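You operate a simulated robot arm through the tools that you are given. There is no shell and no other tool. Be economical: measure what you need, move in short steps, check, and stop when the job is done.

The job below is to be done with a simulated two-armed robot. You get a single attempt, and the scene is never put back.

TASK
Wipe up the spill on the top of the white table with the cloth and put it back.

It is judged by the outcome, as a careful person would: the job done as asked, and still so three seconds after it is handed in. It fails if anything else is knocked over, pushed out of place, dropped, spilled or broken. Flat cloth is picked up by pressing the open fingertips on it (5 to 10 N) and closing them slowly along it; thin cloth reads only 2 to 8 mm in the jaws.

THE ROBOT
Two 7-joint arms with two-finger parallel grippers on one trunk, on a base that drives. Base frame: it is fixed to the floor where the robot stands at the start and does not move with it; the origin is under the middle of the robot, x ahead of it, y to its left, z up. Units: mm, rad, N and s.
The left shoulder is at the start at [50, 168, 1082], the right one opposite. Payload 1.57 kg a hand.
The tool frame of a hand sits at the grasp point between the pads (the TCP): z along the fingers, y along the line on which they close. The tips reach 30 mm beyond it. The gripper opens to 80 mm. The fingers are 17 mm wide and 12 mm thick; the gripper's body (40 by 82 mm) begins 80 mm behind the TCP.
Orientation is told as [roll, pitch, yaw] about the base's x, y, z axes, in that order, counted from this pose: with the fingers straight down and closing along the base's y, the tool's x points along the base's -x, its y along +y and its z along -z.

THE INTERFACE
- The arms move only by the tool step_arm. It takes "left_targets", "right_targets" or both (then of equal length, played together; a hand with none holds still); each is a list of rows, each a list of 7 numbers: the closure in counts, from 0 (fully open) to 255 (shut), then the shift along the tool's x, y, z in mm, then the turn, a rotation vector about the tool's x, y, z in rad. In form: [[gripper, dx, dy, dz, ax, ay, az], ...]. A call has 1 to 20 rows; each row shifts and turns the commanded pose from where the row before left it, along the tool's axes as they then stand. Rows are played at 5 a second. More than 50 mm and 0.15 rad between two rows, or a gripper value outside its range, and nothing of the call is played. A pose out of reach is approached as far as the arm can. The call stops where the force on the tool passes 40 N (or 10 N more than at its start, if that is more) or the arm is blocked; 0.2 s more then pass. Each finger travels about 45 mm/s and halts on what it meets, pressing with about 28 N; the grip force reading is that of the motor and also rises with nothing between the fingers. The clock runs only during rows and for 0.2 s after the last one: add rows that do not move to give the fingers time. It gives the time, the measured TCP pose, the force on the tool (base axes), the opening and the grip force at its end, in the units of the frame above (readings bear some noise), with the torque about the TCP (base axes, N m) and any sound that the robot's microphone picked up.
- Cameras (640 x 400 px; columns grow to the right, rows downward): "scene" is now at [127.9, 3.6, 1283.8]; the picture's right is [0.05, -1.00, 0.00], its down [-0.66, -0.03, -0.75] and it looks along [0.75, 0.04, -0.66] (base axes); focal length 249 px, centre (320, 200). "left" rides on the left gripper at [72, 7, -122] in its tool frame; the picture's right is [-0.09, 1.00, 0.00], its down [-0.84, -0.08, -0.54] and it looks along [-0.54, -0.05, 0.84] (tool axes); focal length 238 px, centre (320, 200). "right" rides on the right gripper at [72, -7, -122] in its tool frame; the picture's right is [0.09, 1.00, 0.00], its down [-0.84, 0.08, -0.54] and it looks along [-0.54, 0.05, 0.84] (tool axes); focal length 238 px, centre (320, 200).
- snapshot(camera): a new picture of that camera. It takes no simulated time.
- slide_trunk(by): slides the trunk up (or, below 0, down) by that many mm; the arms and the scene camera ride with it, the base frame stays. It gives what a move gives, with no picture.
- base_move(legs): drives the robot by 1 to 6 legs, each [ahead, left, turn to the left] in mm, mm and rad, along the robot's own axes; the way and the turn of a leg run together, so that a leg with both is an arc; at most 1500 mm and 3.142 rad a leg. The arms and the cameras ride along, it lands a little off, and it stops where it bumps. It gives what a move gives.
- head_to(pan, tilt): turns the head with the scene camera to pan (to the left, within 1.396 rad either way) and tilt (down, from -0.506 to 1.204), counted from straight ahead of the robot. It gives what a move gives.
- pixel_to_xyz(camera, pixels): for up to 12 pixels [column, row] of the newest picture of that camera ("zoom" is the newest enlarged one), the place [x, y, z] in the base frame of the surface seen there, good to about 2 mm. It takes no simulated time.
- close_up(camera, box): a new picture of the part [left, top, right, bottom] of that camera's present view, enlarged. It takes no simulated time.
- close_job(): hands the job in; it is judged then, once.

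Work in short steps. Measure before you move; look again where a grasp or a placing could have gone wrong, and mend it. You have 80 turns and 70 pictures in all, those below and enlarged ones among them. Open the grippers and draw the arms clear of the work before you hand the job in, unless the task says otherwise; then end with one line.

The tools are called after ">>>" as name(argument=value, ...) on one line, values as JSON. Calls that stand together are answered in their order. step_arm: Moves the arms, as the interface text tells. Its arguments: {"type":"object","properties":{"left_targets":{"type":"array"},"right_targets":{"type":"array"}},"required":[]} The other tools are called the same way: slide_trunk (by) slides the trunk up or down; base_move (legs) drives the base; head_to (pan, tilt) turns the head that bears the scene camera; snapshot (camera) takes a picture; pixel_to_xyz (camera, pixels) gives the place of the surface under pixels of a picture; close_up (camera, box) takes an enlarged picture of a part of a camera's view; close_job () hands the job in.

At the start:

```text
t: 0.0
left_tool_pos: [365.7, 187.0, 1010.1]
left_ee_rot: [0.0, -0.002, 0.001]
left_force: [0.4, 0.0, -0.8]
left_ft_torque: [0.02, 0.02, 0.01]
left_width: 80.0
left_gripper_force: 0.1
right_tool_pos: [438.8, -179.0, 925.7]
right_ee_rot: [0.001, -0.001, 0.0]
right_force: [-0.4, 1.1, -0.2]
right_ft_torque: [-0.07, 0.0, 0.03]
right_width: 80.2
right_gripper_force: 0.1
trunk travel left (down, up): [-250.0, 193.0]
robot x, y, heading: [2.8, -1.9, -0.002]
head pan, tilt: [0.052, 0.724]
```

scene: 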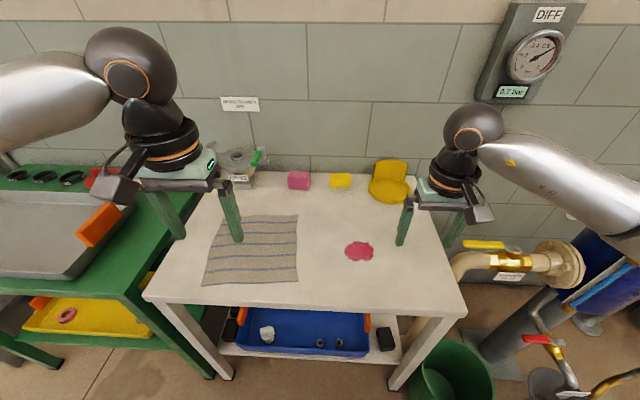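
right: 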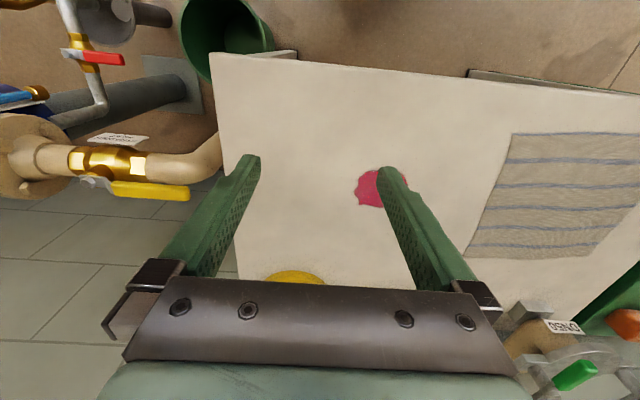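
left: 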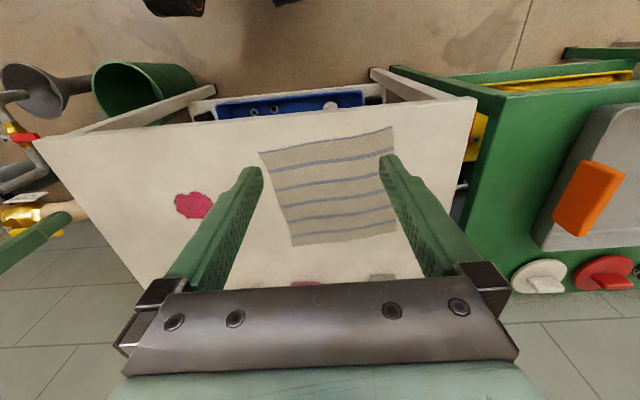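

The scene shows the cloth with corners near (219,216), (298,216), (297,282), (203,285) and the spill at about (359,251). I'll measure them, plus the table edges.

>>> pixel_to_xyz(camera="scene", pixels=[[221, 217], [296, 217], [295, 281], [205, 284], [250, 250], [345, 251], [373, 251], [359, 242], [359, 261], [330, 300], [460, 308], [150, 296]])

>>> close_up(camera="scene", box=[180, 140, 480, 328])

```text
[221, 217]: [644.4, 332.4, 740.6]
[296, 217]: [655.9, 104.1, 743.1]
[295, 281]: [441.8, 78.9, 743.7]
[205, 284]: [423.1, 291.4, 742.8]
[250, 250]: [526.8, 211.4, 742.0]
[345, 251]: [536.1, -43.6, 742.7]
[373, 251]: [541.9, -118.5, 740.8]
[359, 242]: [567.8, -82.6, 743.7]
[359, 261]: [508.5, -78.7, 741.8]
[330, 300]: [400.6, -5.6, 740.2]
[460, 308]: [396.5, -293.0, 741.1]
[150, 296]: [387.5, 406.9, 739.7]
```

```text
2.13 times, centred on (330, 234) of scene
```

zoom: 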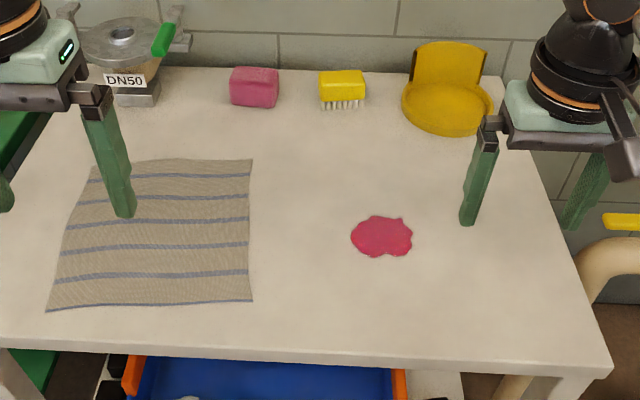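

Table top and cloth are at z≈742. The cloth spans x 425–655 and y 80–330; the spill is at x 508–568 and y −118 to −44. I'll park the right hand back out of the way and bring the left hand above the cloth's right half.

>>> step_arm(left_targets=[[0, -30, -7, 35, 0, 0, 0], [0, -30, -7, 35, 0, 0, 0], [0, -30, -7, 35, 0, 0, 0], [0, -30, -7, 35, 0, 0, 0], [0, -30, -7, 35, 0, 0, 0], [0, -30, -7, 30, 0, 0, 0]], right_targets=[[0, 28, -14, -5, 0, 0, 0], [0, 28, -14, -5, 0, 0, 0], [0, 28, -14, -5, 0, 0, 0], [0, 28, -14, -5, 0, 0, 0], [0, 28, -14, -5, 0, 0, 0], [0, 0, 0, 0, 0, 0, 0]])

```text
t: 1.4
left_tool_pos: [546.0, 145.7, 805.1]
left_ee_rot: [0.001, 0.0, -0.001]
left_force: [0.1, -1.0, 0.0]
left_ft_torque: [-0.02, 0.0, 0.0]
left_width: 79.8
left_gripper_force: 0.1
right_tool_pos: [299.4, -248.8, 948.4]
right_ee_rot: [0.0, -0.001, -0.001]
right_force: [0.2, -0.1, 0.2]
right_ft_torque: [-0.02, -0.02, 0.0]
right_width: 80.0
right_gripper_force: 0.1
trunk travel left (down, up): [-250.0, 193.0]
robot x, y, heading: [-2.4, 0.1, 0.001]
head pan, tilt: [0.052, 0.724]
```

The hand is at (546,146,805). Now I test that the left arm can reach the far side of the spill at this height (y −130), and return.

>>> step_arm(left_targets=[[0, 0, -46, 0, 0, 0, 0], [0, 0, -46, 0, 0, 0, 0], [0, 0, -46, 0, 0, 0, 0], [0, 0, -46, 0, 0, 0, 0], [0, 0, -46, 0, 0, 0, 0], [0, -20, -46, 0, 0, 0, 0], [0, 0, 0, 0, 0, 0, 0]])

>>> snapshot(camera="scene")

```text
refused: row 6 steps farther than a row can; nothing moved
```

```text
65 pictures are left
```

scene: 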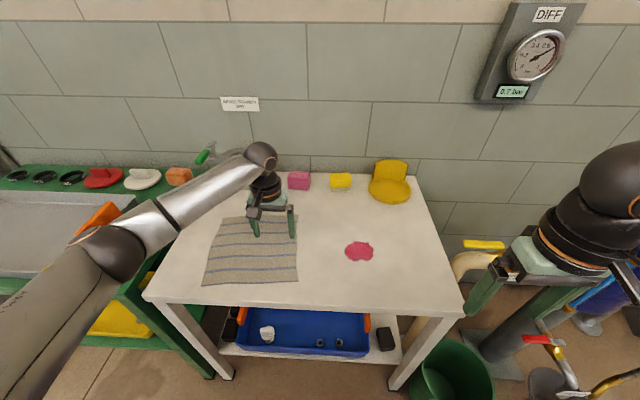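

The view is clear: the hand is over the cloth and the spill is free at (359,251). I repeat the reach test with steps within the limit.

>>> step_arm(left_targets=[[0, -5, -46, 0, 0, 0, 0], [0, -5, -46, 0, 0, 0, 0], [0, -5, -46, 0, 0, 0, 0], [0, -5, -46, 0, 0, 0, 0], [0, -5, -46, 0, 0, 0, 0], [0, -5, -46, 0, 0, 0, 0], [0, 0, 0, 0, 0, 0, 0]])

>>> pixel_to_xyz(camera="scene", pixels=[[298, 184], [341, 184], [388, 200], [219, 217], [297, 281], [204, 285], [298, 230], [298, 250], [206, 270], [213, 240]])

```text
t: 3.0
left_tool_pos: [552.3, -52.5, 809.7]
left_ee_rot: [-0.003, -0.002, 0.002]
left_force: [0.1, -0.4, -0.1]
left_ft_torque: [-0.01, 0.01, -0.04]
left_width: 79.7
left_gripper_force: 0.1
left hand out of reach, approached as far as the arm can: row 4, 5, 6
right_tool_pos: [300.4, -247.6, 948.3]
right_ee_rot: [0.0, 0.0, 0.0]
right_force: [-0.4, -0.4, 0.5]
right_ft_torque: [0.04, -0.01, 0.03]
right_width: 80.3
right_gripper_force: 0.0
trunk travel left (down, up): [-250.0, 193.0]
robot x, y, heading: [3.0, -1.2, -0.003]
head pan, tilt: [0.052, 0.724]
```

```text
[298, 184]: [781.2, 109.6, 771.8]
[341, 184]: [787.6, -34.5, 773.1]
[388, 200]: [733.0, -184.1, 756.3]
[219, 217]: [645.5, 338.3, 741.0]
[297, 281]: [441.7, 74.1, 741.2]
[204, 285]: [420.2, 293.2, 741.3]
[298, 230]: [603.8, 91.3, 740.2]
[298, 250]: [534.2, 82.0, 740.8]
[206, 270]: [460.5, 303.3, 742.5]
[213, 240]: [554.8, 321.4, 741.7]
```

The left arm stops short at y≈−52, so the base must shift to the right by about 160 mm. First I check where the pipework on the right stands.

>>> pixel_to_xyz(camera="scene", pixels=[[470, 243], [465, 262], [500, 262], [625, 285], [480, 390], [545, 340], [560, 372], [630, 380]])

>>> step_arm(left_targets=[[0, 5, 46, 0, 0, 0, 0], [0, 5, 46, 0, 0, 0, 0], [0, 5, 46, 0, 0, 0, 0], [0, 5, 46, 0, 0, 0, 0], [0, 5, 46, -20, 0, 0, 0], [0, 5, 46, -15, 0, 0, 0]])

>>> snapshot(camera="scene")

```text
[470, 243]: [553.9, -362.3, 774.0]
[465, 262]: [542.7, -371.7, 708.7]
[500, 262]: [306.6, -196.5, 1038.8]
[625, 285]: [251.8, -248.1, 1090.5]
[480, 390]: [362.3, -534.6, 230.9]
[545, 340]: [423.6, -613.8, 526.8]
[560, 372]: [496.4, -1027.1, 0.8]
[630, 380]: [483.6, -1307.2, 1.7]
```

```text
refused: row 5 steps farther than a row can; nothing moved
```

```text
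64 pictures are left
```

scene: 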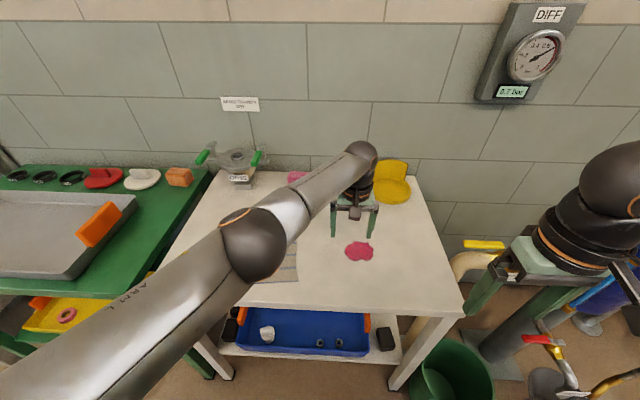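

Pipes at the right stay below z≈800 and beyond x≈420, so shifting is safe. I bring the left hand back, then move the base 160 mm right.

>>> step_arm(left_targets=[[0, 5, 46, 0, 0, 0, 0], [0, 5, 46, 0, 0, 0, 0], [0, 5, 46, 0, 0, 0, 0], [0, 5, 46, 0, 0, 0, 0], [0, 5, 46, 0, 0, 0, 0], [0, 5, 46, 0, 0, 0, 0], [0, 0, 0, -45, 0, 0, 0]])

>>> base_move(legs=[[0, -160, 0]])

```text
t: 4.6
left_tool_pos: [518.8, 223.3, 854.8]
left_ee_rot: [0.0, 0.0, 0.0]
left_force: [-0.2, -0.1, -0.2]
left_ft_torque: [0.0, -0.02, -0.06]
left_width: 80.3
left_gripper_force: 0.0
right_tool_pos: [299.5, -247.7, 948.6]
right_ee_rot: [0.001, 0.0, -0.002]
right_force: [-0.1, 0.3, 0.5]
right_ft_torque: [0.01, -0.04, 0.0]
right_width: 80.1
right_gripper_force: 0.0
trunk travel left (down, up): [-250.0, 193.0]
robot x, y, heading: [3.0, 2.3, 0.0]
head pan, tilt: [0.052, 0.724]
```

```text
t: 6.0
left_tool_pos: [519.4, 62.4, 854.9]
left_ee_rot: [0.001, -0.001, -0.001]
left_force: [0.2, 0.0, -0.1]
left_ft_torque: [0.01, -0.01, 0.03]
left_width: 80.3
left_gripper_force: 0.0
right_tool_pos: [299.8, -407.2, 949.4]
right_ee_rot: [0.001, -0.001, -0.001]
right_force: [-0.2, -0.7, 0.0]
right_ft_torque: [-0.02, -0.01, 0.03]
right_width: 80.0
right_gripper_force: 0.0
trunk travel left (down, up): [-250.0, 193.0]
robot x, y, heading: [1.0, -163.3, -0.008]
head pan, tilt: [0.052, 0.724]
```

Base shifted; left hand is at (519,62,855). I test the reach to (560,−128,805) beyond the spill.

>>> step_arm(left_targets=[[0, -8, -38, 10, 0, 0, 0], [0, -8, -38, 10, 0, 0, 0], [0, -8, -38, 10, 0, 0, 0], [0, -8, -38, 10, 0, 0, 0], [0, -8, -38, 10, 0, 0, 0], [0, 0, 0, 0, 0, 0, 0]])

```text
t: 7.4
left_tool_pos: [558.9, -127.2, 804.1]
left_ee_rot: [0.001, 0.002, 0.001]
left_force: [0.7, -0.1, -1.2]
left_ft_torque: [0.01, 0.0, 0.0]
left_width: 80.0
left_gripper_force: 0.0
right_tool_pos: [299.5, -408.5, 947.3]
right_ee_rot: [0.0, 0.0, 0.0]
right_force: [0.6, -0.7, 0.2]
right_ft_torque: [0.0, 0.0, 0.03]
right_width: 79.8
right_gripper_force: 0.0
trunk travel left (down, up): [-250.0, 193.0]
robot x, y, heading: [7.3, -156.2, -0.005]
head pan, tilt: [0.052, 0.724]
```

Reach is fine. Back over the cloth to about (540,147,790) with the fingers partly closed (~56 mm).

>>> step_arm(left_targets=[[75, 3, 46, 0, 0, 0, 0], [75, 3, 46, 0, 0, 0, 0], [75, 3, 46, 0, 0, 0, 0], [75, 3, 46, 0, 0, 0, 0], [75, 3, 46, 5, 0, 0, 0], [75, 3, 44, 10, 0, 0, 0], [75, 0, 0, 0, 0, 0, 0]])

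>>> snapshot(camera="left")

>>> snapshot(camera="scene")

```text
t: 9.0
left_tool_pos: [541.9, 149.4, 790.4]
left_ee_rot: [0.0, -0.001, -0.001]
left_force: [0.0, 0.3, 0.3]
left_ft_torque: [0.0, -0.05, -0.02]
left_width: 56.5
left_gripper_force: 0.1
right_tool_pos: [298.9, -407.2, 949.5]
right_ee_rot: [-0.001, 0.001, -0.002]
right_force: [0.6, 0.0, -0.1]
right_ft_torque: [0.01, 0.01, 0.03]
right_width: 80.0
right_gripper_force: 0.0
trunk travel left (down, up): [-250.0, 193.0]
robot x, y, heading: [0.4, -159.7, -0.0]
head pan, tilt: [0.052, 0.724]
```

```text
63 pictures are left
```

left: 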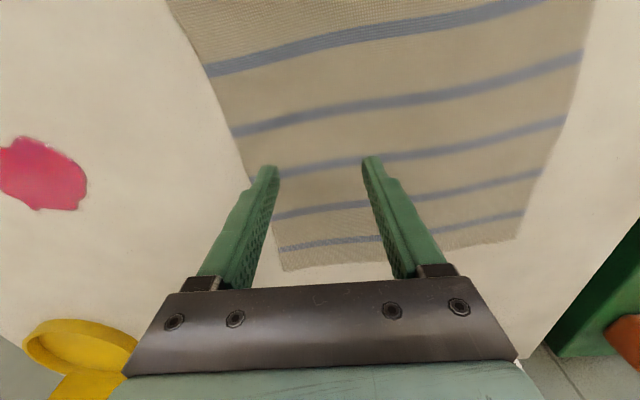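

```text
62 pictures are left
```

scene: 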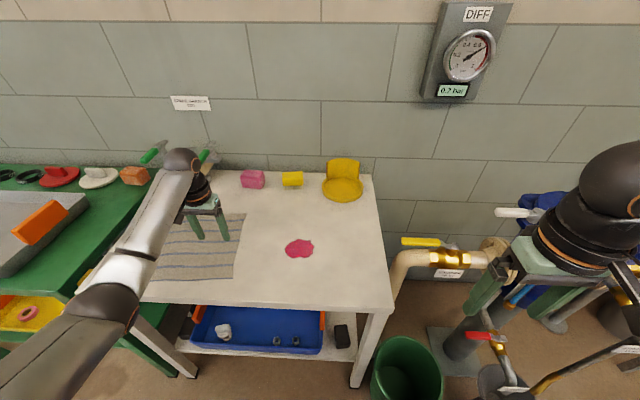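

Both fingers stand over the cloth, inside its right edge. I lower in small steps until the tips press at 5–10 N.

>>> step_arm(left_targets=[[75, 0, 0, 8, 0, 0, 0], [75, 0, 0, 6, 0, 0, 0], [75, 0, 0, 2, 0, 0, 0], [75, 0, 0, 2, 0, 0, 0], [75, 0, 0, 0, 0, 0, 0]])

```text
t: 10.2
left_tool_pos: [541.4, 147.9, 771.0]
left_ee_rot: [0.0, 0.0, 0.0]
left_force: [0.0, 0.2, 1.0]
left_ft_torque: [-0.02, -0.01, -0.01]
left_width: 56.7
left_gripper_force: 0.0
right_tool_pos: [299.8, -408.3, 949.0]
right_ee_rot: [0.001, -0.001, -0.003]
right_force: [0.2, -0.5, 1.0]
right_ft_torque: [0.0, 0.0, 0.02]
right_width: 79.8
right_gripper_force: 0.1
trunk travel left (down, up): [-250.0, 193.0]
robot x, y, heading: [-2.1, -161.1, -0.004]
head pan, tilt: [0.052, 0.724]
```

Tips are at z≈741, just at contact with no force yet. I press 2 mm more.

>>> step_arm(left_targets=[[75, 0, 0, 1, 0, 0, 0], [75, 0, 0, 1, 0, 0, 0], [75, 0, 0, 0, 0, 0, 0]])

```text
t: 11.0
left_tool_pos: [541.7, 146.0, 771.8]
left_ee_rot: [0.002, -0.005, -0.001]
left_force: [-0.1, 2.1, 12.2]
left_ft_torque: [-0.23, 0.07, -0.07]
left_width: 55.6
left_gripper_force: 0.0
right_tool_pos: [298.9, -407.7, 949.8]
right_ee_rot: [0.0, -0.002, -0.003]
right_force: [-0.6, -0.1, 0.0]
right_ft_torque: [-0.01, -0.01, 0.02]
right_width: 80.1
right_gripper_force: 0.1
trunk travel left (down, up): [-250.0, 193.0]
robot x, y, heading: [-0.5, -157.7, 0.002]
head pan, tilt: [0.052, 0.724]
```

Force is 12 N; I ease back 0.5 mm and close slowly along the cloth.

>>> step_arm(left_targets=[[75, 0, 0, -0.5, 0, 0, 0], [90, 0, 0, 0, 0, 0, 0], [105, 0, 0, 0, 0, 0, 0], [120, 0, 0, 0, 0, 0, 0], [135, 0, 0, 0, 0, 0, 0], [150, 0, 0, 0, 0, 0, 0], [165, 0, 0, 0, 0, 0, 0], [180, 0, 0, 0, 0, 0, 0], [195, 0, 0, 0, 0, 0, 0], [210, 0, 0, 0, 0, 0, 0], [225, 0, 0, 0, 0, 0, 0], [240, 0, 0, 0, 0, 0, 0], [255, 0, 0, 0, 0, 0, 0], [255, 0, 0, 0, 0, 0, 0], [255, 0, 0, 0, 0, 0, 0]])

>>> snapshot(camera="left")

>>> close_up(camera="scene", box=[100, 140, 400, 328])

```text
t: 14.2
left_tool_pos: [541.1, 147.4, 771.6]
left_ee_rot: [0.0, -0.002, -0.002]
left_force: [0.5, -3.0, 18.3]
left_ft_torque: [-0.21, -0.01, 0.04]
left_width: 2.2
left_gripper_force: 23.5
right_tool_pos: [297.1, -408.4, 948.6]
right_ee_rot: [0.002, -0.001, -0.001]
right_force: [0.1, -0.8, -0.1]
right_ft_torque: [-0.01, 0.03, 0.04]
right_width: 79.8
right_gripper_force: 0.1
trunk travel left (down, up): [-250.0, 193.0]
robot x, y, heading: [-3.3, -155.5, -0.001]
head pan, tilt: [0.052, 0.724]
```

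```text
61 pictures are left
```

left: 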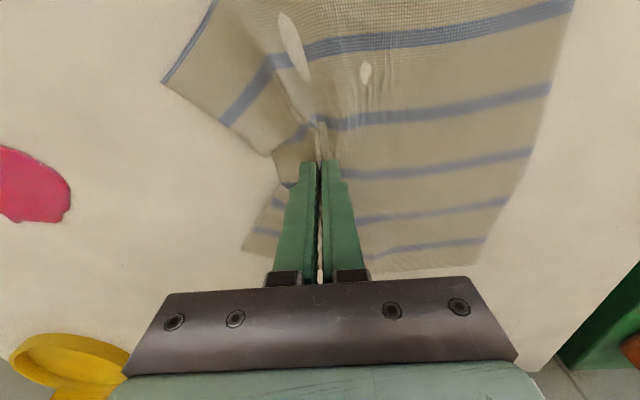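

```text
2.13 times, centred on (250, 234) of scene
```

zoom: 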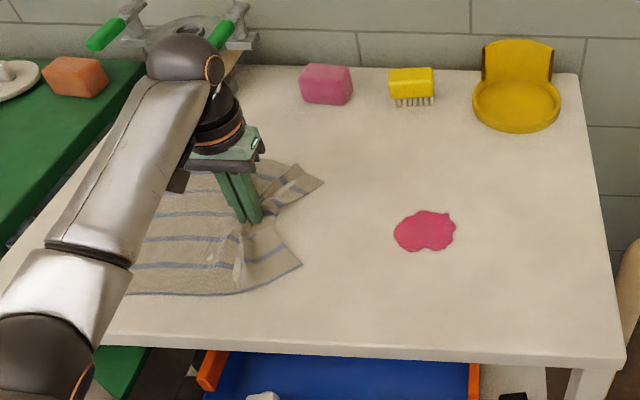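

A fold is pinched (2.2 mm, 23 N). I ease up 4 mm and drag the cloth right toward the spill (to y≈−50), then look.

>>> step_arm(left_targets=[[255, 0, 0, -4, 0, 0, 0], [255, 0, -15, 0, 0, 0, 0], [255, 0, -20, 0, 0, 0, 0], [255, 0, -25, 0, 0, 0, 0], [255, 0, -25, 0, 0, 0, 0], [255, 0, -25, 0, 0, 0, 0], [255, 0, -25, 0, 0, 0, 0], [255, 0, -25, 0, 0, 0, 0], [255, 0, -20, 0, 0, 0, 0], [255, 0, -15, 0, 0, 0, 0], [255, 0, 0, 0, 0, 0, 0]])

>>> snapshot(camera="left")

>>> close_up(camera="scene", box=[100, 140, 400, 328])

```text
t: 16.6
left_tool_pos: [541.4, -48.8, 775.2]
left_ee_rot: [0.0, -0.002, 0.0]
left_force: [0.3, -0.9, -0.3]
left_ft_torque: [0.01, -0.01, -0.03]
left_width: 2.3
left_gripper_force: 24.1
right_tool_pos: [300.2, -408.2, 948.6]
right_ee_rot: [0.0, 0.0, -0.001]
right_force: [-0.3, 0.3, -0.8]
right_ft_torque: [0.02, -0.03, 0.03]
right_width: 79.8
right_gripper_force: 0.0
trunk travel left (down, up): [-250.0, 193.0]
robot x, y, heading: [-1.6, -161.7, -0.003]
head pan, tilt: [0.052, 0.724]
```

```text
59 pictures are left
```

left: 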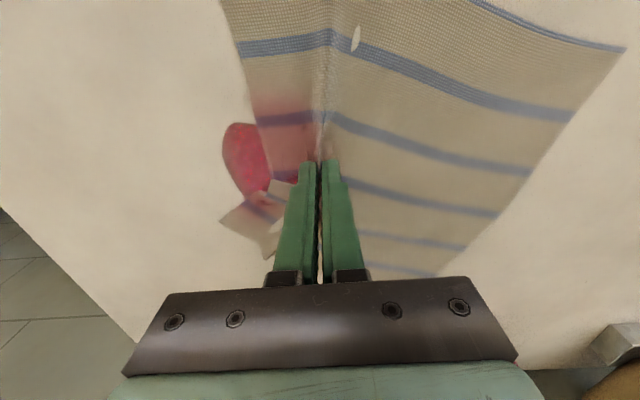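

```text
2.13 times, centred on (250, 234) of scene
```

zoom: 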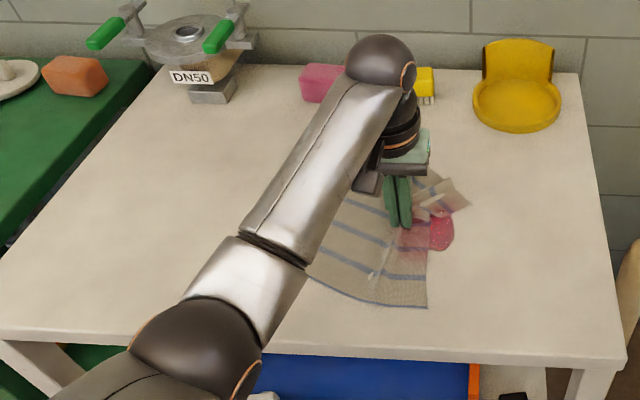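

The cloth drags flat and is absorbing the spill. Now I press lightly and sweep across it to y≈−120 and back along neighbouring lines.

>>> step_arm(left_targets=[[255, 0, -10, 3, 0, 0, 0], [255, 0, -20, 0.5, 0, 0, 0], [255, 0, -20, 0, 0, 0, 0], [255, 0, -20, 0, 0, 0, 0], [255, 0, -10, 0, 0, 0, 0], [255, 18, 0, 0, 0, 0, 0], [255, 0, 25, 0, 0, 0, 0], [255, 0, 25, 0, 0, 0, 0], [255, 0, 20, 0, 0, 0, 0], [255, -18, 0, 0, 0, 0, 0], [255, -18, 0, 0, 0, 0, 0], [255, 0, -25, 0, 0, 0, 0], [255, 0, -25, 0, 0, 0, 0], [255, 0, -20, 0, 0, 0, 0], [255, 0, 0, 0, 0, 0, 0]])

>>> snapshot(camera="left")

>>> close_up(camera="scene", box=[100, 140, 400, 328])

```text
t: 19.8
left_tool_pos: [560.5, -129.7, 771.1]
left_ee_rot: [-0.001, 0.0, -0.001]
left_force: [-0.1, 0.1, 2.7]
left_ft_torque: [0.04, 0.0, 0.03]
left_width: 2.1
left_gripper_force: 23.9
right_tool_pos: [299.9, -407.5, 949.8]
right_ee_rot: [0.001, 0.0, -0.001]
right_force: [0.2, 0.4, 0.4]
right_ft_torque: [0.0, -0.01, 0.02]
right_width: 79.9
right_gripper_force: 0.0
trunk travel left (down, up): [-250.0, 193.0]
robot x, y, heading: [2.3, -164.1, -0.001]
head pan, tilt: [0.052, 0.724]
```

```text
57 pictures are left
```

left: 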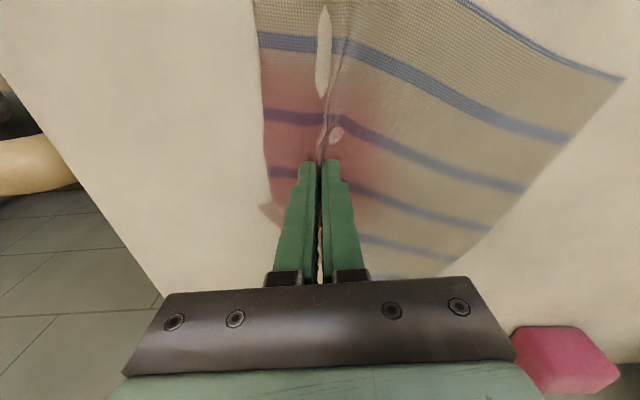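

```text
2.13 times, centred on (250, 234) of scene
```

zoom: 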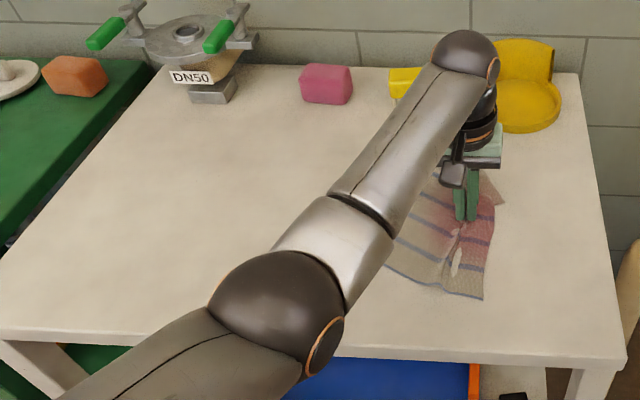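

The spill is hidden beneath the cloth now. I do two more pressed passes (near x 520 and 545) and stop at y≈−10 so that the area shows.

>>> step_arm(left_targets=[[255, 0, 25, 0.5, 0, 0, 0], [255, 0, 25, 0, 0, 0, 0], [255, 0, 25, 0, 0, 0, 0], [255, 25, 0, 0, 0, 0, 0], [255, 25, 0, 0, 0, 0, 0], [255, 0, -25, 0, 0, 0, 0], [255, 0, -25, 0, 0, 0, 0], [255, 0, -15, 0, 0, 0, 0], [255, -30, 0, 0, 0, 0, 0], [255, 0, 25, 0, 0, 0, 0], [255, 0, 25, 0, 0, 0, 0], [255, 0, 25, 0, 0, 0, 0], [255, 0, 25, -3, 0, 0, 0], [255, 0, 25, 0, 0, 0, 0], [255, 0, 25, 0, 0, 0, 0], [255, 0, 25, 0, 0, 0, 0], [255, 0, 0, 0, 0, 0, 0]])

>>> snapshot(camera="left")

>>> close_up(camera="scene", box=[100, 140, 400, 328])

```text
t: 23.4
left_tool_pos: [537.7, 57.0, 774.7]
left_ee_rot: [0.0, 0.0, 0.002]
left_force: [0.1, -0.4, 0.0]
left_ft_torque: [0.0, -0.03, -0.04]
left_width: 2.6
left_gripper_force: 23.8
right_tool_pos: [300.0, -408.1, 948.6]
right_ee_rot: [-0.001, -0.001, -0.002]
right_force: [0.5, 0.8, 0.0]
right_ft_torque: [0.0, -0.01, 0.03]
right_width: 80.2
right_gripper_force: 0.0
trunk travel left (down, up): [-250.0, 193.0]
robot x, y, heading: [1.9, -157.7, 0.002]
head pan, tilt: [0.052, 0.724]
```

```text
55 pictures are left
```

left: 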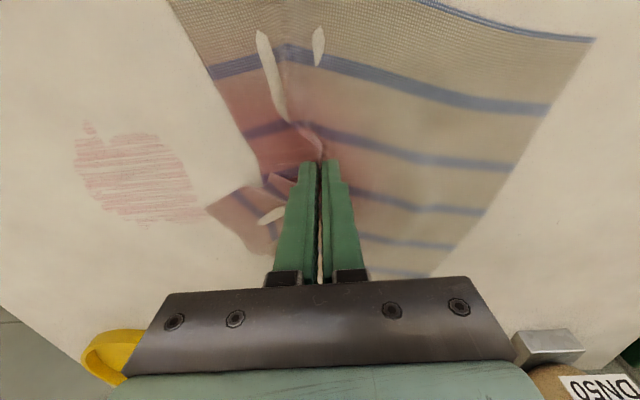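

```text
2.13 times, centred on (250, 234) of scene
```

zoom: 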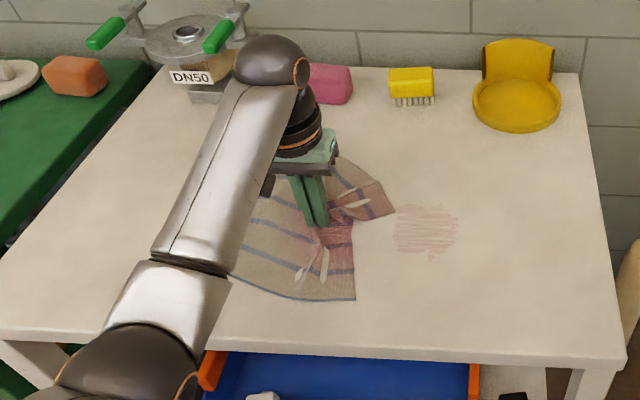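

Only a faint smear is left, at zoom px (393–460, 203–260). I measure its extent for more passes.

>>> pixel_to_xyz(camera="zoom", pixels=[[393, 230], [460, 225], [425, 203], [431, 259]])

```text
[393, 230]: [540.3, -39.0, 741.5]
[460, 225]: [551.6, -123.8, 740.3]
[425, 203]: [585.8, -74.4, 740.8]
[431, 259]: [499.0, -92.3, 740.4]
```

The smear spans x 499–586, y −124 to −39. I run pressed raster passes from x=580 toward lower x with more force.

>>> step_arm(left_targets=[[255, -14, -22, 0, 0, 0, 0], [255, -14, -22, 0, 0, 0, 0], [255, -14, -22, 0, 0, 0, 0], [255, 0, -22, 4.5, 0, 0, 0], [255, 0, -33, 0, 0, 0, 0], [255, 0, -33, 0, 0, 0, 0], [255, 0, -33, 0, 0, 0, 0], [255, 15, 0, 0, 0, 0, 0], [255, 0, 33, 0, 0, 0, 0], [255, 0, 33, 0, 0, 0, 0], [255, 0, 33, 0, 0, 0, 0], [255, 15, 0, 0, 0, 0, 0], [255, 0, -33, 0, 0, 0, 0], [255, 0, -33, 0, 0, 0, 0], [255, 0, -33, 0, 0, 0, 0], [255, 15, 0, 0, 0, 0, 0], [255, 0, 33, 0, 0, 0, 0], [255, 0, 33, 0, 0, 0, 0], [255, 0, 33, 0, 0, 0, 0]])

>>> close_up(camera="scene", box=[100, 140, 400, 328])

```text
t: 27.4
left_tool_pos: [536.2, -30.7, 771.3]
left_ee_rot: [-0.002, -0.007, -0.003]
left_force: [-0.5, -8.7, 24.2]
left_ft_torque: [-0.26, -0.07, -0.04]
left_width: 2.0
left_gripper_force: 23.2
right_tool_pos: [297.7, -409.8, 949.8]
right_ee_rot: [0.0, -0.002, -0.002]
right_force: [-0.6, -0.9, 0.1]
right_ft_torque: [0.01, 0.02, -0.02]
right_width: 79.9
right_gripper_force: 0.1
trunk travel left (down, up): [-250.0, 193.0]
robot x, y, heading: [-0.6, -159.1, -0.007]
head pan, tilt: [0.052, 0.724]
```

```text
2.13 times, centred on (250, 234) of scene
```

zoom: 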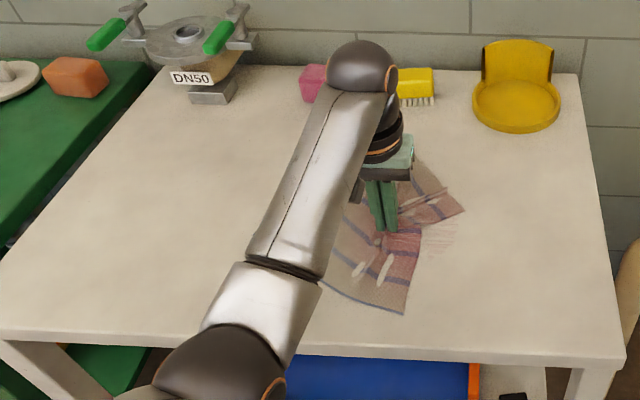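

Force is 24 N, so I ease 0.7 mm and continue with passes at x≈520, 505 and 512, then draw back to look.

>>> step_arm(left_targets=[[255, 15, 0, -0.7, 0, 0, 0], [255, 0, -33, 0, 0, 0, 0], [255, 0, -33, 0, 0, 0, 0], [255, 0, -33, 0, 0, 0, 0], [255, 15, 0, 0, 0, 0, 0], [255, 0, 33, 0, 0, 0, 0], [255, 0, 33, 0, 0, 0, 0], [255, 0, 33, 0, 0, 0, 0], [255, -22, 0, 0, 0, 0, 0], [255, 0, -33, 0, 0, 0, 0], [255, 0, -33, 0, 0, 0, 0], [255, 0, -33, 0, 0, 0, 0], [255, -15, 0, 0, 0, 0, 0], [255, 0, 33, 0, 0, 0, 0], [255, 0, 33, 0, 0, 0, 0], [255, 0, 33, 0, 0, 0, 0], [255, 0, 30, -3, 0, 0, 0], [255, 0, 30, 0, 0, 0, 0], [255, 0, 30, 0, 0, 0, 0]])

>>> close_up(camera="scene", box=[100, 140, 400, 328])

>>> snapshot(camera="left")

```text
t: 31.4
left_tool_pos: [543.8, 59.4, 773.1]
left_ee_rot: [-0.002, -0.001, 0.0]
left_force: [0.9, -0.1, 9.0]
left_ft_torque: [-0.07, -0.07, -0.02]
left_width: 2.1
left_gripper_force: 23.7
right_tool_pos: [299.7, -408.1, 949.3]
right_ee_rot: [0.0, -0.001, -0.001]
right_force: [0.1, -0.7, 0.3]
right_ft_torque: [0.03, 0.03, 0.01]
right_width: 80.2
right_gripper_force: 0.1
trunk travel left (down, up): [-250.0, 193.0]
robot x, y, heading: [-4.3, -154.4, -0.003]
head pan, tilt: [0.052, 0.724]
```

```text
2.13 times, centred on (250, 234) of scene
```

zoom: 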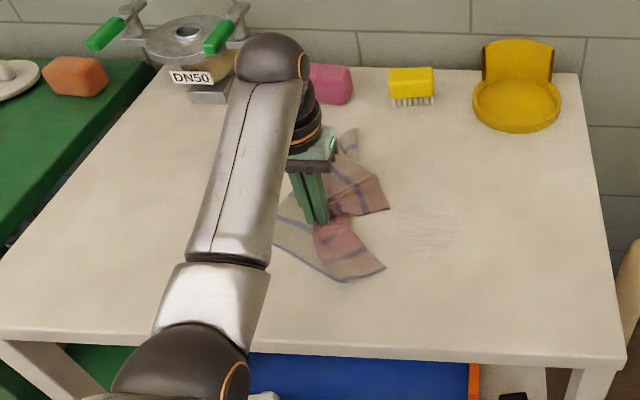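

```text
51 pictures are left
```

left: 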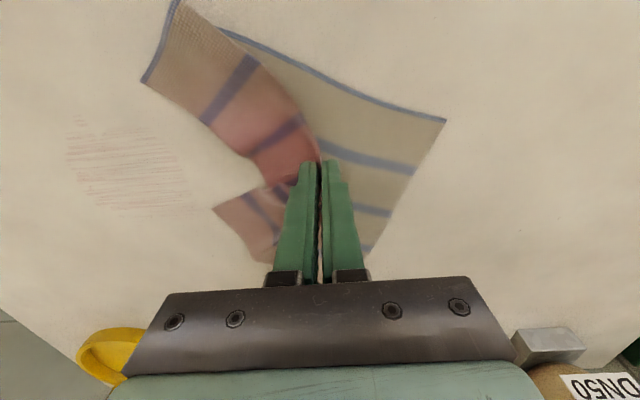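

The smear has faded a lot but faint streaks remain. I repeat a full raster with moderate force.

>>> step_arm(left_targets=[[255, -14, -22, 0, 0, 0, 0], [255, -14, -22, 0, 0, 0, 0], [255, -12, -22, 0, 0, 0, 0], [255, 0, -22, 3, 0, 0, 0], [255, 0, -33, 0, 0, 0, 0], [255, 0, -33, 0, 0, 0, 0], [255, 0, -33, 0, 0, 0, 0], [255, 12, 0, 0, 0, 0, 0], [255, 0, 33, 0, 0, 0, 0], [255, 0, 33, 0, 0, 0, 0], [255, 0, 33, 0, 0, 0, 0], [255, 12, 0, 0, 0, 0, 0], [255, 0, -33, 0, 0, 0, 0], [255, 0, -33, 0, 0, 0, 0], [255, 0, -33, 0, 0, 0, 0], [255, 12, 0, 0, 0, 0, 0], [255, 0, 33, 0, 0, 0, 0], [255, 0, 33, 0, 0, 0, 0], [255, 0, 33, 0, 0, 0, 0]])

>>> step_arm(left_targets=[[255, 12, 0, 0, 0, 0, 0], [255, 0, -33, 0, 0, 0, 0], [255, 0, -33, 0, 0, 0, 0], [255, 0, -33, 0, 0, 0, 0], [255, 12, 0, 0, 0, 0, 0], [255, 0, 33, 0, 0, 0, 0], [255, 0, 33, 0, 0, 0, 0], [255, 0, 33, 0, 0, 0, 0], [255, 12, 0, 0, 0, 0, 0], [255, 0, -33, 0, 0, 0, 0], [255, 0, -33, 0, 0, 0, 0], [255, 0, -33, 0, 0, 0, 0], [255, 12, 0, 0, 0, 0, 0], [255, 0, 33, 0, 0, 0, 0], [255, 0, 33, 0, 0, 0, 0], [255, 0, 33, 0, 0, 0, 0], [255, -16, 30, -3, 0, 0, 0], [255, -16, 30, 0, 0, 0, 0], [255, 0, 30, 0, 0, 0, 0]])

>>> close_up(camera="scene", box=[100, 140, 400, 328])

>>> snapshot(camera="left")

```text
t: 35.4
left_tool_pos: [547.0, -30.0, 773.2]
left_ee_rot: [-0.001, -0.001, 0.001]
left_force: [1.5, -1.9, 15.5]
left_ft_torque: [-0.09, -0.1, 0.0]
left_width: 2.2
left_gripper_force: 23.6
right_tool_pos: [299.1, -407.6, 948.6]
right_ee_rot: [0.0, -0.003, -0.003]
right_force: [-0.2, -0.9, 0.3]
right_ft_torque: [-0.05, -0.01, -0.01]
right_width: 80.0
right_gripper_force: 0.1
trunk travel left (down, up): [-250.0, 193.0]
robot x, y, heading: [-0.6, -162.7, -0.0]
head pan, tilt: [0.052, 0.724]
```

```text
t: 37.6
left_tool_pos: [529.3, 41.3, 772.7]
left_ee_rot: [0.131, -0.037, 0.111]
left_force: [-1.5, -0.8, 12.6]
left_ft_torque: [-0.16, 0.07, -0.05]
left_width: 2.1
left_gripper_force: 23.9
right_tool_pos: [299.2, -408.0, 948.2]
right_ee_rot: [-0.001, -0.001, -0.003]
right_force: [0.0, -0.8, 0.7]
right_ft_torque: [0.04, 0.04, 0.0]
right_width: 80.1
right_gripper_force: 0.1
trunk travel left (down, up): [-250.0, 193.0]
robot x, y, heading: [0.2, -158.4, -0.002]
head pan, tilt: [0.052, 0.724]
stopped in row 10 (left hand): the arm was blocked; the commanded pose is now the measured one
```

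```text
2.13 times, centred on (250, 234) of scene
```

zoom: 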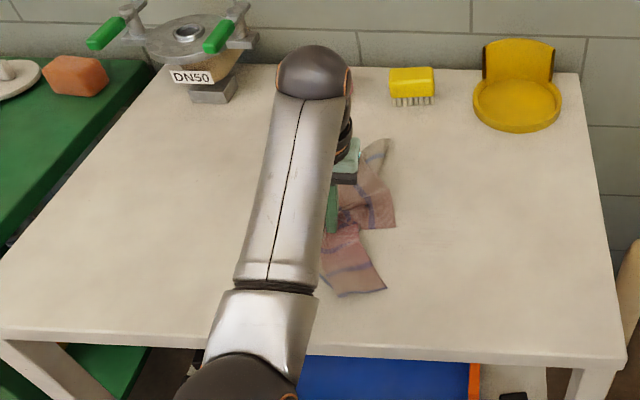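

```text
49 pictures are left
```

left: 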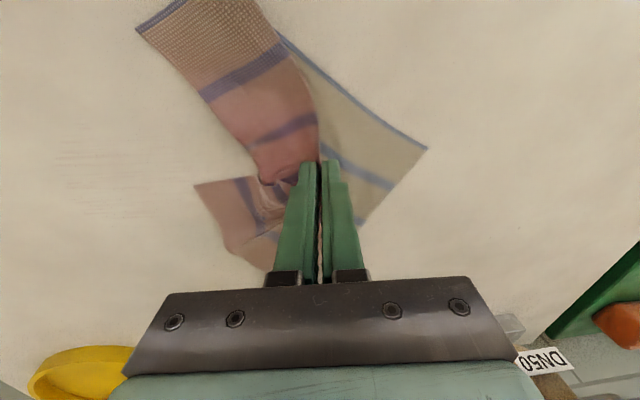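

The smear is now barely visible, but the arm was reported blocked and the hand is tilted (roll 0.13, yaw 0.11). I lift 12 mm and straighten the hand, then look around.

>>> step_arm(left_targets=[[255, 0, 0, -12, 0, 0, 0], [255, 0, 0, 0, 0.066, 0.018, 0.055], [255, 0, 0, 0, 0.065, 0.018, 0.055], [255, 0, 0, 0, 0, 0, 0]])

>>> snapshot(camera="scene")

```text
t: 38.6
left_tool_pos: [526.9, 40.5, 781.7]
left_ee_rot: [0.001, 0.013, 0.001]
left_force: [0.4, 0.1, 0.4]
left_ft_torque: [-0.01, 0.03, 0.0]
left_width: 2.0
left_gripper_force: 24.4
right_tool_pos: [298.7, -408.5, 948.3]
right_ee_rot: [0.0, 0.0, -0.002]
right_force: [0.3, -0.5, 0.3]
right_ft_torque: [0.0, -0.03, 0.0]
right_width: 79.8
right_gripper_force: 0.1
trunk travel left (down, up): [-250.0, 193.0]
robot x, y, heading: [0.3, -161.4, -0.0]
head pan, tilt: [0.052, 0.724]
```

```text
48 pictures are left
```

scene: 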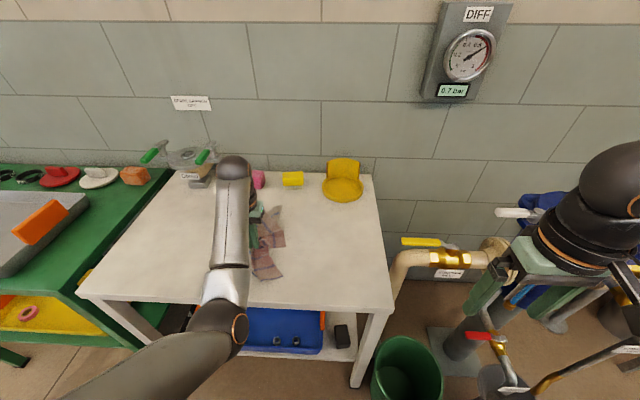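

I check where the elbow and forearm are relative to the table edge, and look closely at the table for residue.

>>> pixel_to_xyz(camera="scene", pixels=[[225, 318], [228, 285], [232, 240], [232, 170], [240, 325], [150, 370]])

>>> close_up(camera="scene", box=[250, 200, 350, 263])

```text
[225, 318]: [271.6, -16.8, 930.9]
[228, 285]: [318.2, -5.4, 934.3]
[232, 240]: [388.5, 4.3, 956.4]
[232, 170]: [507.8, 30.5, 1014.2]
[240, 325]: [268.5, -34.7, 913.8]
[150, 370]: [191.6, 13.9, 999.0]
```

```text
6.35 times, centred on (300, 232) of scene
```

zoom: 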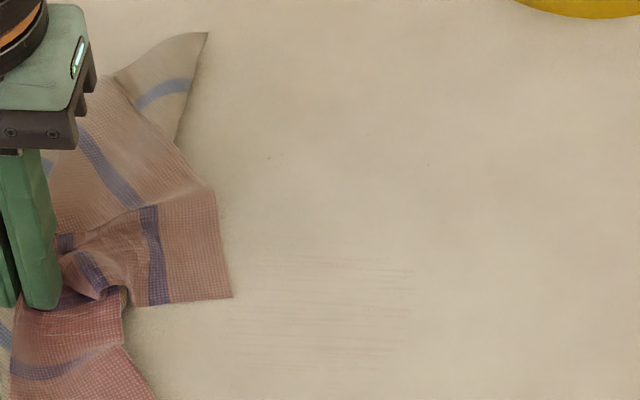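

Residue is very faint, about zoom (230–415, 240–370). I do another raster, starting at x≈580, with slower rows.

>>> step_arm(left_targets=[[255, -18, -20, 2, 0, -0.006, 0], [255, -18, -20, 2, 0, -0.006, 0], [255, -16, -20, 2, 0, 0, 0], [255, 0, -10, 4.5, 0, 0, 0], [255, 0, -30, 0, 0, 0, 0], [255, 0, -30, 0, 0, 0, 0], [255, 0, -35, 0, 0, 0, 0], [255, 14, 0, 0, 0, 0, 0], [255, 0, 32, 0, 0, 0, 0], [255, 0, 32, 0, 0, 0, 0], [255, 0, 31, 0, 0, 0, 0], [255, 14, 0, 0, 0, 0, 0], [255, 0, -32, 0, 0, 0, 0], [255, 0, -32, 0, 0, 0, 0], [255, 0, -31, 0, 0, 0, 0], [255, 12, 0, 0, 0, 0, 0], [255, 0, 32, 0, 0, 0, 0], [255, 0, 32, 0, 0, 0, 0], [255, 0, 31, 0, 0, 0, 0]])

>>> snapshot(camera="scene")

```text
t: 42.6
left_tool_pos: [538.7, -32.0, 772.9]
left_ee_rot: [0.003, 0.001, 0.001]
left_force: [1.0, -1.5, 9.2]
left_ft_torque: [-0.06, -0.09, 0.0]
left_width: 2.1
left_gripper_force: 23.8
right_tool_pos: [299.3, -408.2, 949.3]
right_ee_rot: [0.001, -0.003, -0.003]
right_force: [0.3, 0.3, -0.5]
right_ft_torque: [-0.01, 0.02, -0.01]
right_width: 80.0
right_gripper_force: 0.0
trunk travel left (down, up): [-250.0, 193.0]
robot x, y, heading: [0.6, -157.9, -0.005]
head pan, tilt: [0.052, 0.724]
```

```text
46 pictures are left
```

scene: 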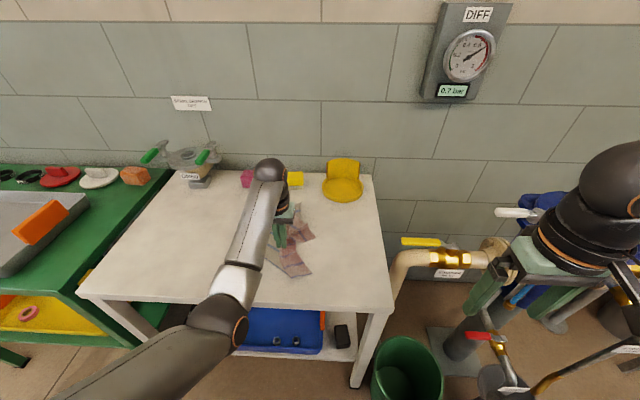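

Next passes at x≈526 and 514, in a shorter call in case the arm blocks again.

>>> step_arm(left_targets=[[255, 12, 0, 0, 0, 0, 0], [255, 0, -25, 0, 0, 0, 0], [255, 0, -25, 0, 0, 0, 0], [255, 0, -25, 0, 0, 0, 0], [255, 0, -20, 0, 0, 0, 0], [255, 0, 25, 0, 0, 0, 0], [255, 0, 25, 0, 0, 0, 0], [255, 0, 25, 0, 0, 0, 0], [255, 0, 20, 0, 0, 0, 0]])

>>> step_arm(left_targets=[[255, 12, 0, 0, 0, 0, 0], [255, 0, -25, 0, 0, 0, 0], [255, 0, -25, 0, 0, 0, 0], [255, 0, -25, 0, 0, 0, 0], [255, 0, -15, 0, 0, 0, 0], [255, 0, 25, 0, 0, 0, 0], [255, 0, 25, 0, 0, 0, 0], [255, 0, 25, 0, 0, 0, 0], [255, 0, 25, 0, 0, 0, 0], [255, -10, 30, -3, 0, 0, 0], [255, -10, 30, 0, 0, 0, 0], [255, 0, 30, 0, 0, 0, 0]])

>>> close_up(camera="scene", box=[250, 200, 350, 263])

>>> snapshot(camera="left")

```text
t: 44.6
left_tool_pos: [529.4, -29.4, 771.6]
left_ee_rot: [0.003, -0.003, 0.002]
left_force: [1.0, -3.3, 16.8]
left_ft_torque: [-0.1, -0.09, -0.01]
left_width: 2.7
left_gripper_force: 23.5
right_tool_pos: [298.2, -407.4, 949.7]
right_ee_rot: [0.0, -0.001, -0.003]
right_force: [0.3, 0.6, 0.0]
right_ft_torque: [-0.01, 0.01, -0.03]
right_width: 80.1
right_gripper_force: 0.0
trunk travel left (down, up): [-250.0, 193.0]
robot x, y, heading: [1.4, -158.1, 0.004]
head pan, tilt: [0.052, 0.724]
```

```text
t: 47.2
left_tool_pos: [533.7, 70.6, 774.8]
left_ee_rot: [0.002, 0.002, 0.001]
left_force: [-0.6, -0.1, 1.4]
left_ft_torque: [-0.02, -0.01, 0.02]
left_width: 1.9
left_gripper_force: 23.5
right_tool_pos: [300.8, -406.3, 948.2]
right_ee_rot: [-0.001, 0.0, -0.002]
right_force: [0.1, -0.5, -0.4]
right_ft_torque: [0.01, 0.0, 0.02]
right_width: 80.1
right_gripper_force: 0.0
trunk travel left (down, up): [-250.0, 193.0]
robot x, y, heading: [-1.1, -159.3, -0.007]
head pan, tilt: [0.052, 0.724]
```

```text
6.35 times, centred on (300, 232) of scene
```

zoom: 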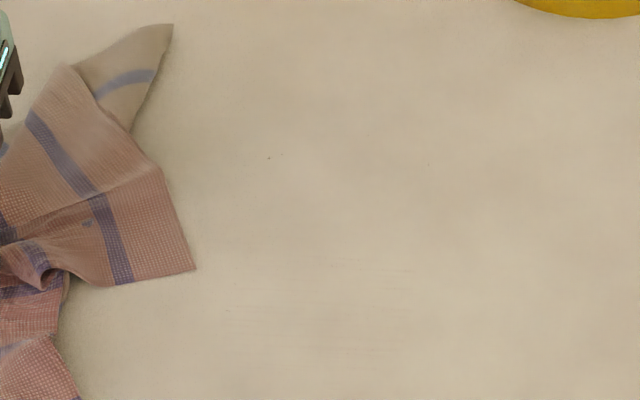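

```text
44 pictures are left
```

left: 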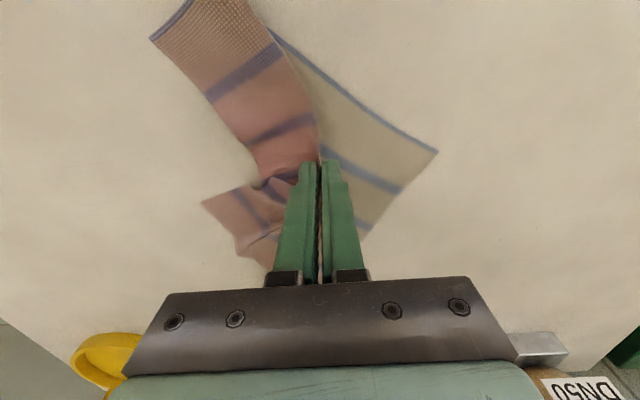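

Essentially gone; only a trace at zoom (225–410, 260–350). One last raster over x 510–560 for certainty.

>>> step_arm(left_targets=[[255, -13, -33, 0, 0, 0, 0], [255, -13, -33, 0, 0, 0, 0], [255, 0, -33, 4, 0, 0, 0], [255, 0, -33, 0, 0, 0, 0], [255, 0, -33, 0, 0, 0, 0], [255, 0, -33, 0, 0, 0, 0], [255, 12, 0, 0, 0, 0, 0], [255, 0, 33, 0, 0, 0, 0], [255, 0, 33, 0, 0, 0, 0], [255, 0, 33, 0, 0, 0, 0], [255, 12, 0, 0, 0, 0, 0], [255, 0, -33, 0, 0, 0, 0], [255, 0, -33, 0, 0, 0, 0], [255, 0, -33, 0, 0, 0, 0], [255, 12, 0, 0, 0, 0, 0], [255, 0, 33, 0, 0, 0, 0], [255, 0, 33, 0, 0, 0, 0], [255, 0, 33, 0, 0, 0, 0]])

>>> step_arm(left_targets=[[255, 12, 0, 0, 0, 0, 0], [255, 0, -25, 0, 0, 0, 0], [255, 0, -25, 0, 0, 0, 0], [255, 0, -25, 0, 0, 0, 0], [255, 0, -20, 0, 0, 0, 0], [255, 0, 25, 0, 0, 0, 0], [255, 0, 25, 0, 0, 0, 0], [255, 0, 25, 0, 0, 0, 0], [255, 0, 20, 0, 0, 0, 0], [255, -10, 30, -3, 0, 0, 0], [255, -10, 30, 0, 0, 0, 0], [255, 0, 30, 0, 0, 0, 0]])

>>> close_up(camera="scene", box=[200, 180, 360, 280])

```text
t: 51.0
left_tool_pos: [526.2, -27.9, 772.0]
left_ee_rot: [0.004, -0.006, 0.001]
left_force: [1.2, -4.0, 22.7]
left_ft_torque: [-0.11, -0.07, -0.01]
left_width: 2.0
left_gripper_force: 23.9
right_tool_pos: [298.0, -408.2, 949.5]
right_ee_rot: [0.001, -0.002, -0.003]
right_force: [-1.4, 0.6, -0.1]
right_ft_torque: [0.0, -0.04, -0.02]
right_width: 80.1
right_gripper_force: 0.1
trunk travel left (down, up): [-250.0, 193.0]
robot x, y, heading: [1.7, -160.0, 0.003]
head pan, tilt: [0.052, 0.724]
```

```text
t: 51.7
left_tool_pos: [532.5, 24.8, 773.7]
left_ee_rot: [0.117, -0.037, 0.102]
left_force: [-0.7, -0.5, 4.3]
left_ft_torque: [-0.07, 0.04, -0.02]
left_width: 2.1
left_gripper_force: 23.6
right_tool_pos: [300.5, -407.7, 949.8]
right_ee_rot: [-0.002, -0.002, 0.0]
right_force: [0.7, -0.4, -0.5]
right_ft_torque: [0.01, 0.03, 0.0]
right_width: 80.0
right_gripper_force: 0.1
trunk travel left (down, up): [-250.0, 193.0]
robot x, y, heading: [-2.0, -156.8, 0.0]
head pan, tilt: [0.052, 0.724]
stopped in row 3 (left hand): the arm was blocked; the commanded pose is now the measured one
```

```text
4.00 times, centred on (280, 230) of scene
```

zoom: 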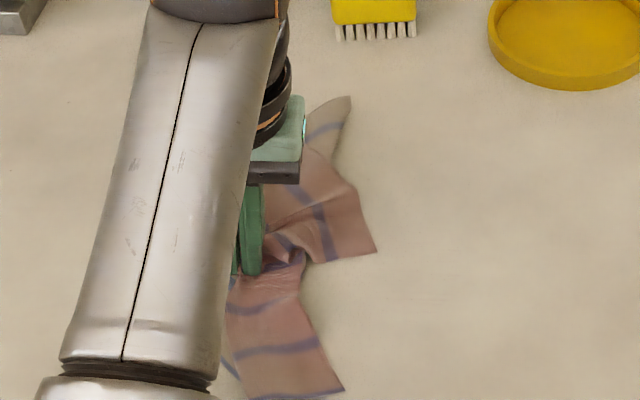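

The table is clean. I lift a little, straighten the hand and carry the cloth left toward its old place.

>>> step_arm(left_targets=[[255, 0, 0, -12, 0, 0, 0], [255, 0, 0, 0, 0.06, 0.018, 0.05], [255, 0, 0, 0, 0.06, 0.018, 0.05], [255, -2, 25, 0, 0, 0, 0], [255, -2, 25, 0, 0, 0, 0], [255, -2, 25, 0, 0, 0, 0], [255, -2, 25, 0, 0, 0, 0], [255, -2, 23, 0, 0, 0, 0], [255, 0, 0, 0, 0, 0, 0]])

>>> base_move(legs=[[0, 130, 0]])

>>> snapshot(camera="scene")

>>> snapshot(camera="left")

```text
t: 53.7
left_tool_pos: [538.5, 144.8, 785.6]
left_ee_rot: [-0.002, 0.008, 0.004]
left_force: [0.4, -1.0, 0.7]
left_ft_torque: [-0.01, 0.0, 0.0]
left_width: 2.1
left_gripper_force: 23.5
right_tool_pos: [299.3, -407.4, 948.3]
right_ee_rot: [-0.001, 0.0, 0.0]
right_force: [-0.1, -0.5, 0.5]
right_ft_torque: [-0.01, 0.02, -0.03]
right_width: 80.2
right_gripper_force: 0.0
trunk travel left (down, up): [-250.0, 193.0]
robot x, y, heading: [0.4, -157.9, 0.002]
head pan, tilt: [0.052, 0.724]
```

```text
t: 55.0
left_tool_pos: [539.2, 275.7, 785.4]
left_ee_rot: [0.0, 0.009, 0.004]
left_force: [0.3, 0.8, 0.1]
left_ft_torque: [-0.02, -0.02, 0.03]
left_width: 2.4
left_gripper_force: 23.7
right_tool_pos: [300.2, -276.7, 947.3]
right_ee_rot: [0.0, 0.0, 0.0]
right_force: [-0.3, 0.2, 0.1]
right_ft_torque: [-0.02, 0.0, -0.05]
right_width: 79.6
right_gripper_force: 0.0
trunk travel left (down, up): [-250.0, 193.0]
robot x, y, heading: [-2.1, -27.7, 0.0]
head pan, tilt: [0.052, 0.724]
```

```text
42 pictures are left
```

scene: 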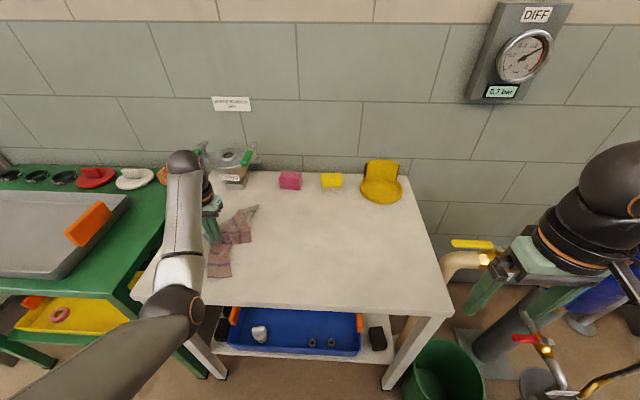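

```text
41 pictures are left
```

left: 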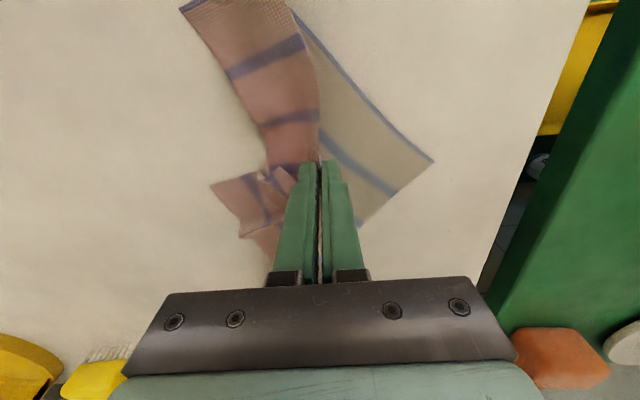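

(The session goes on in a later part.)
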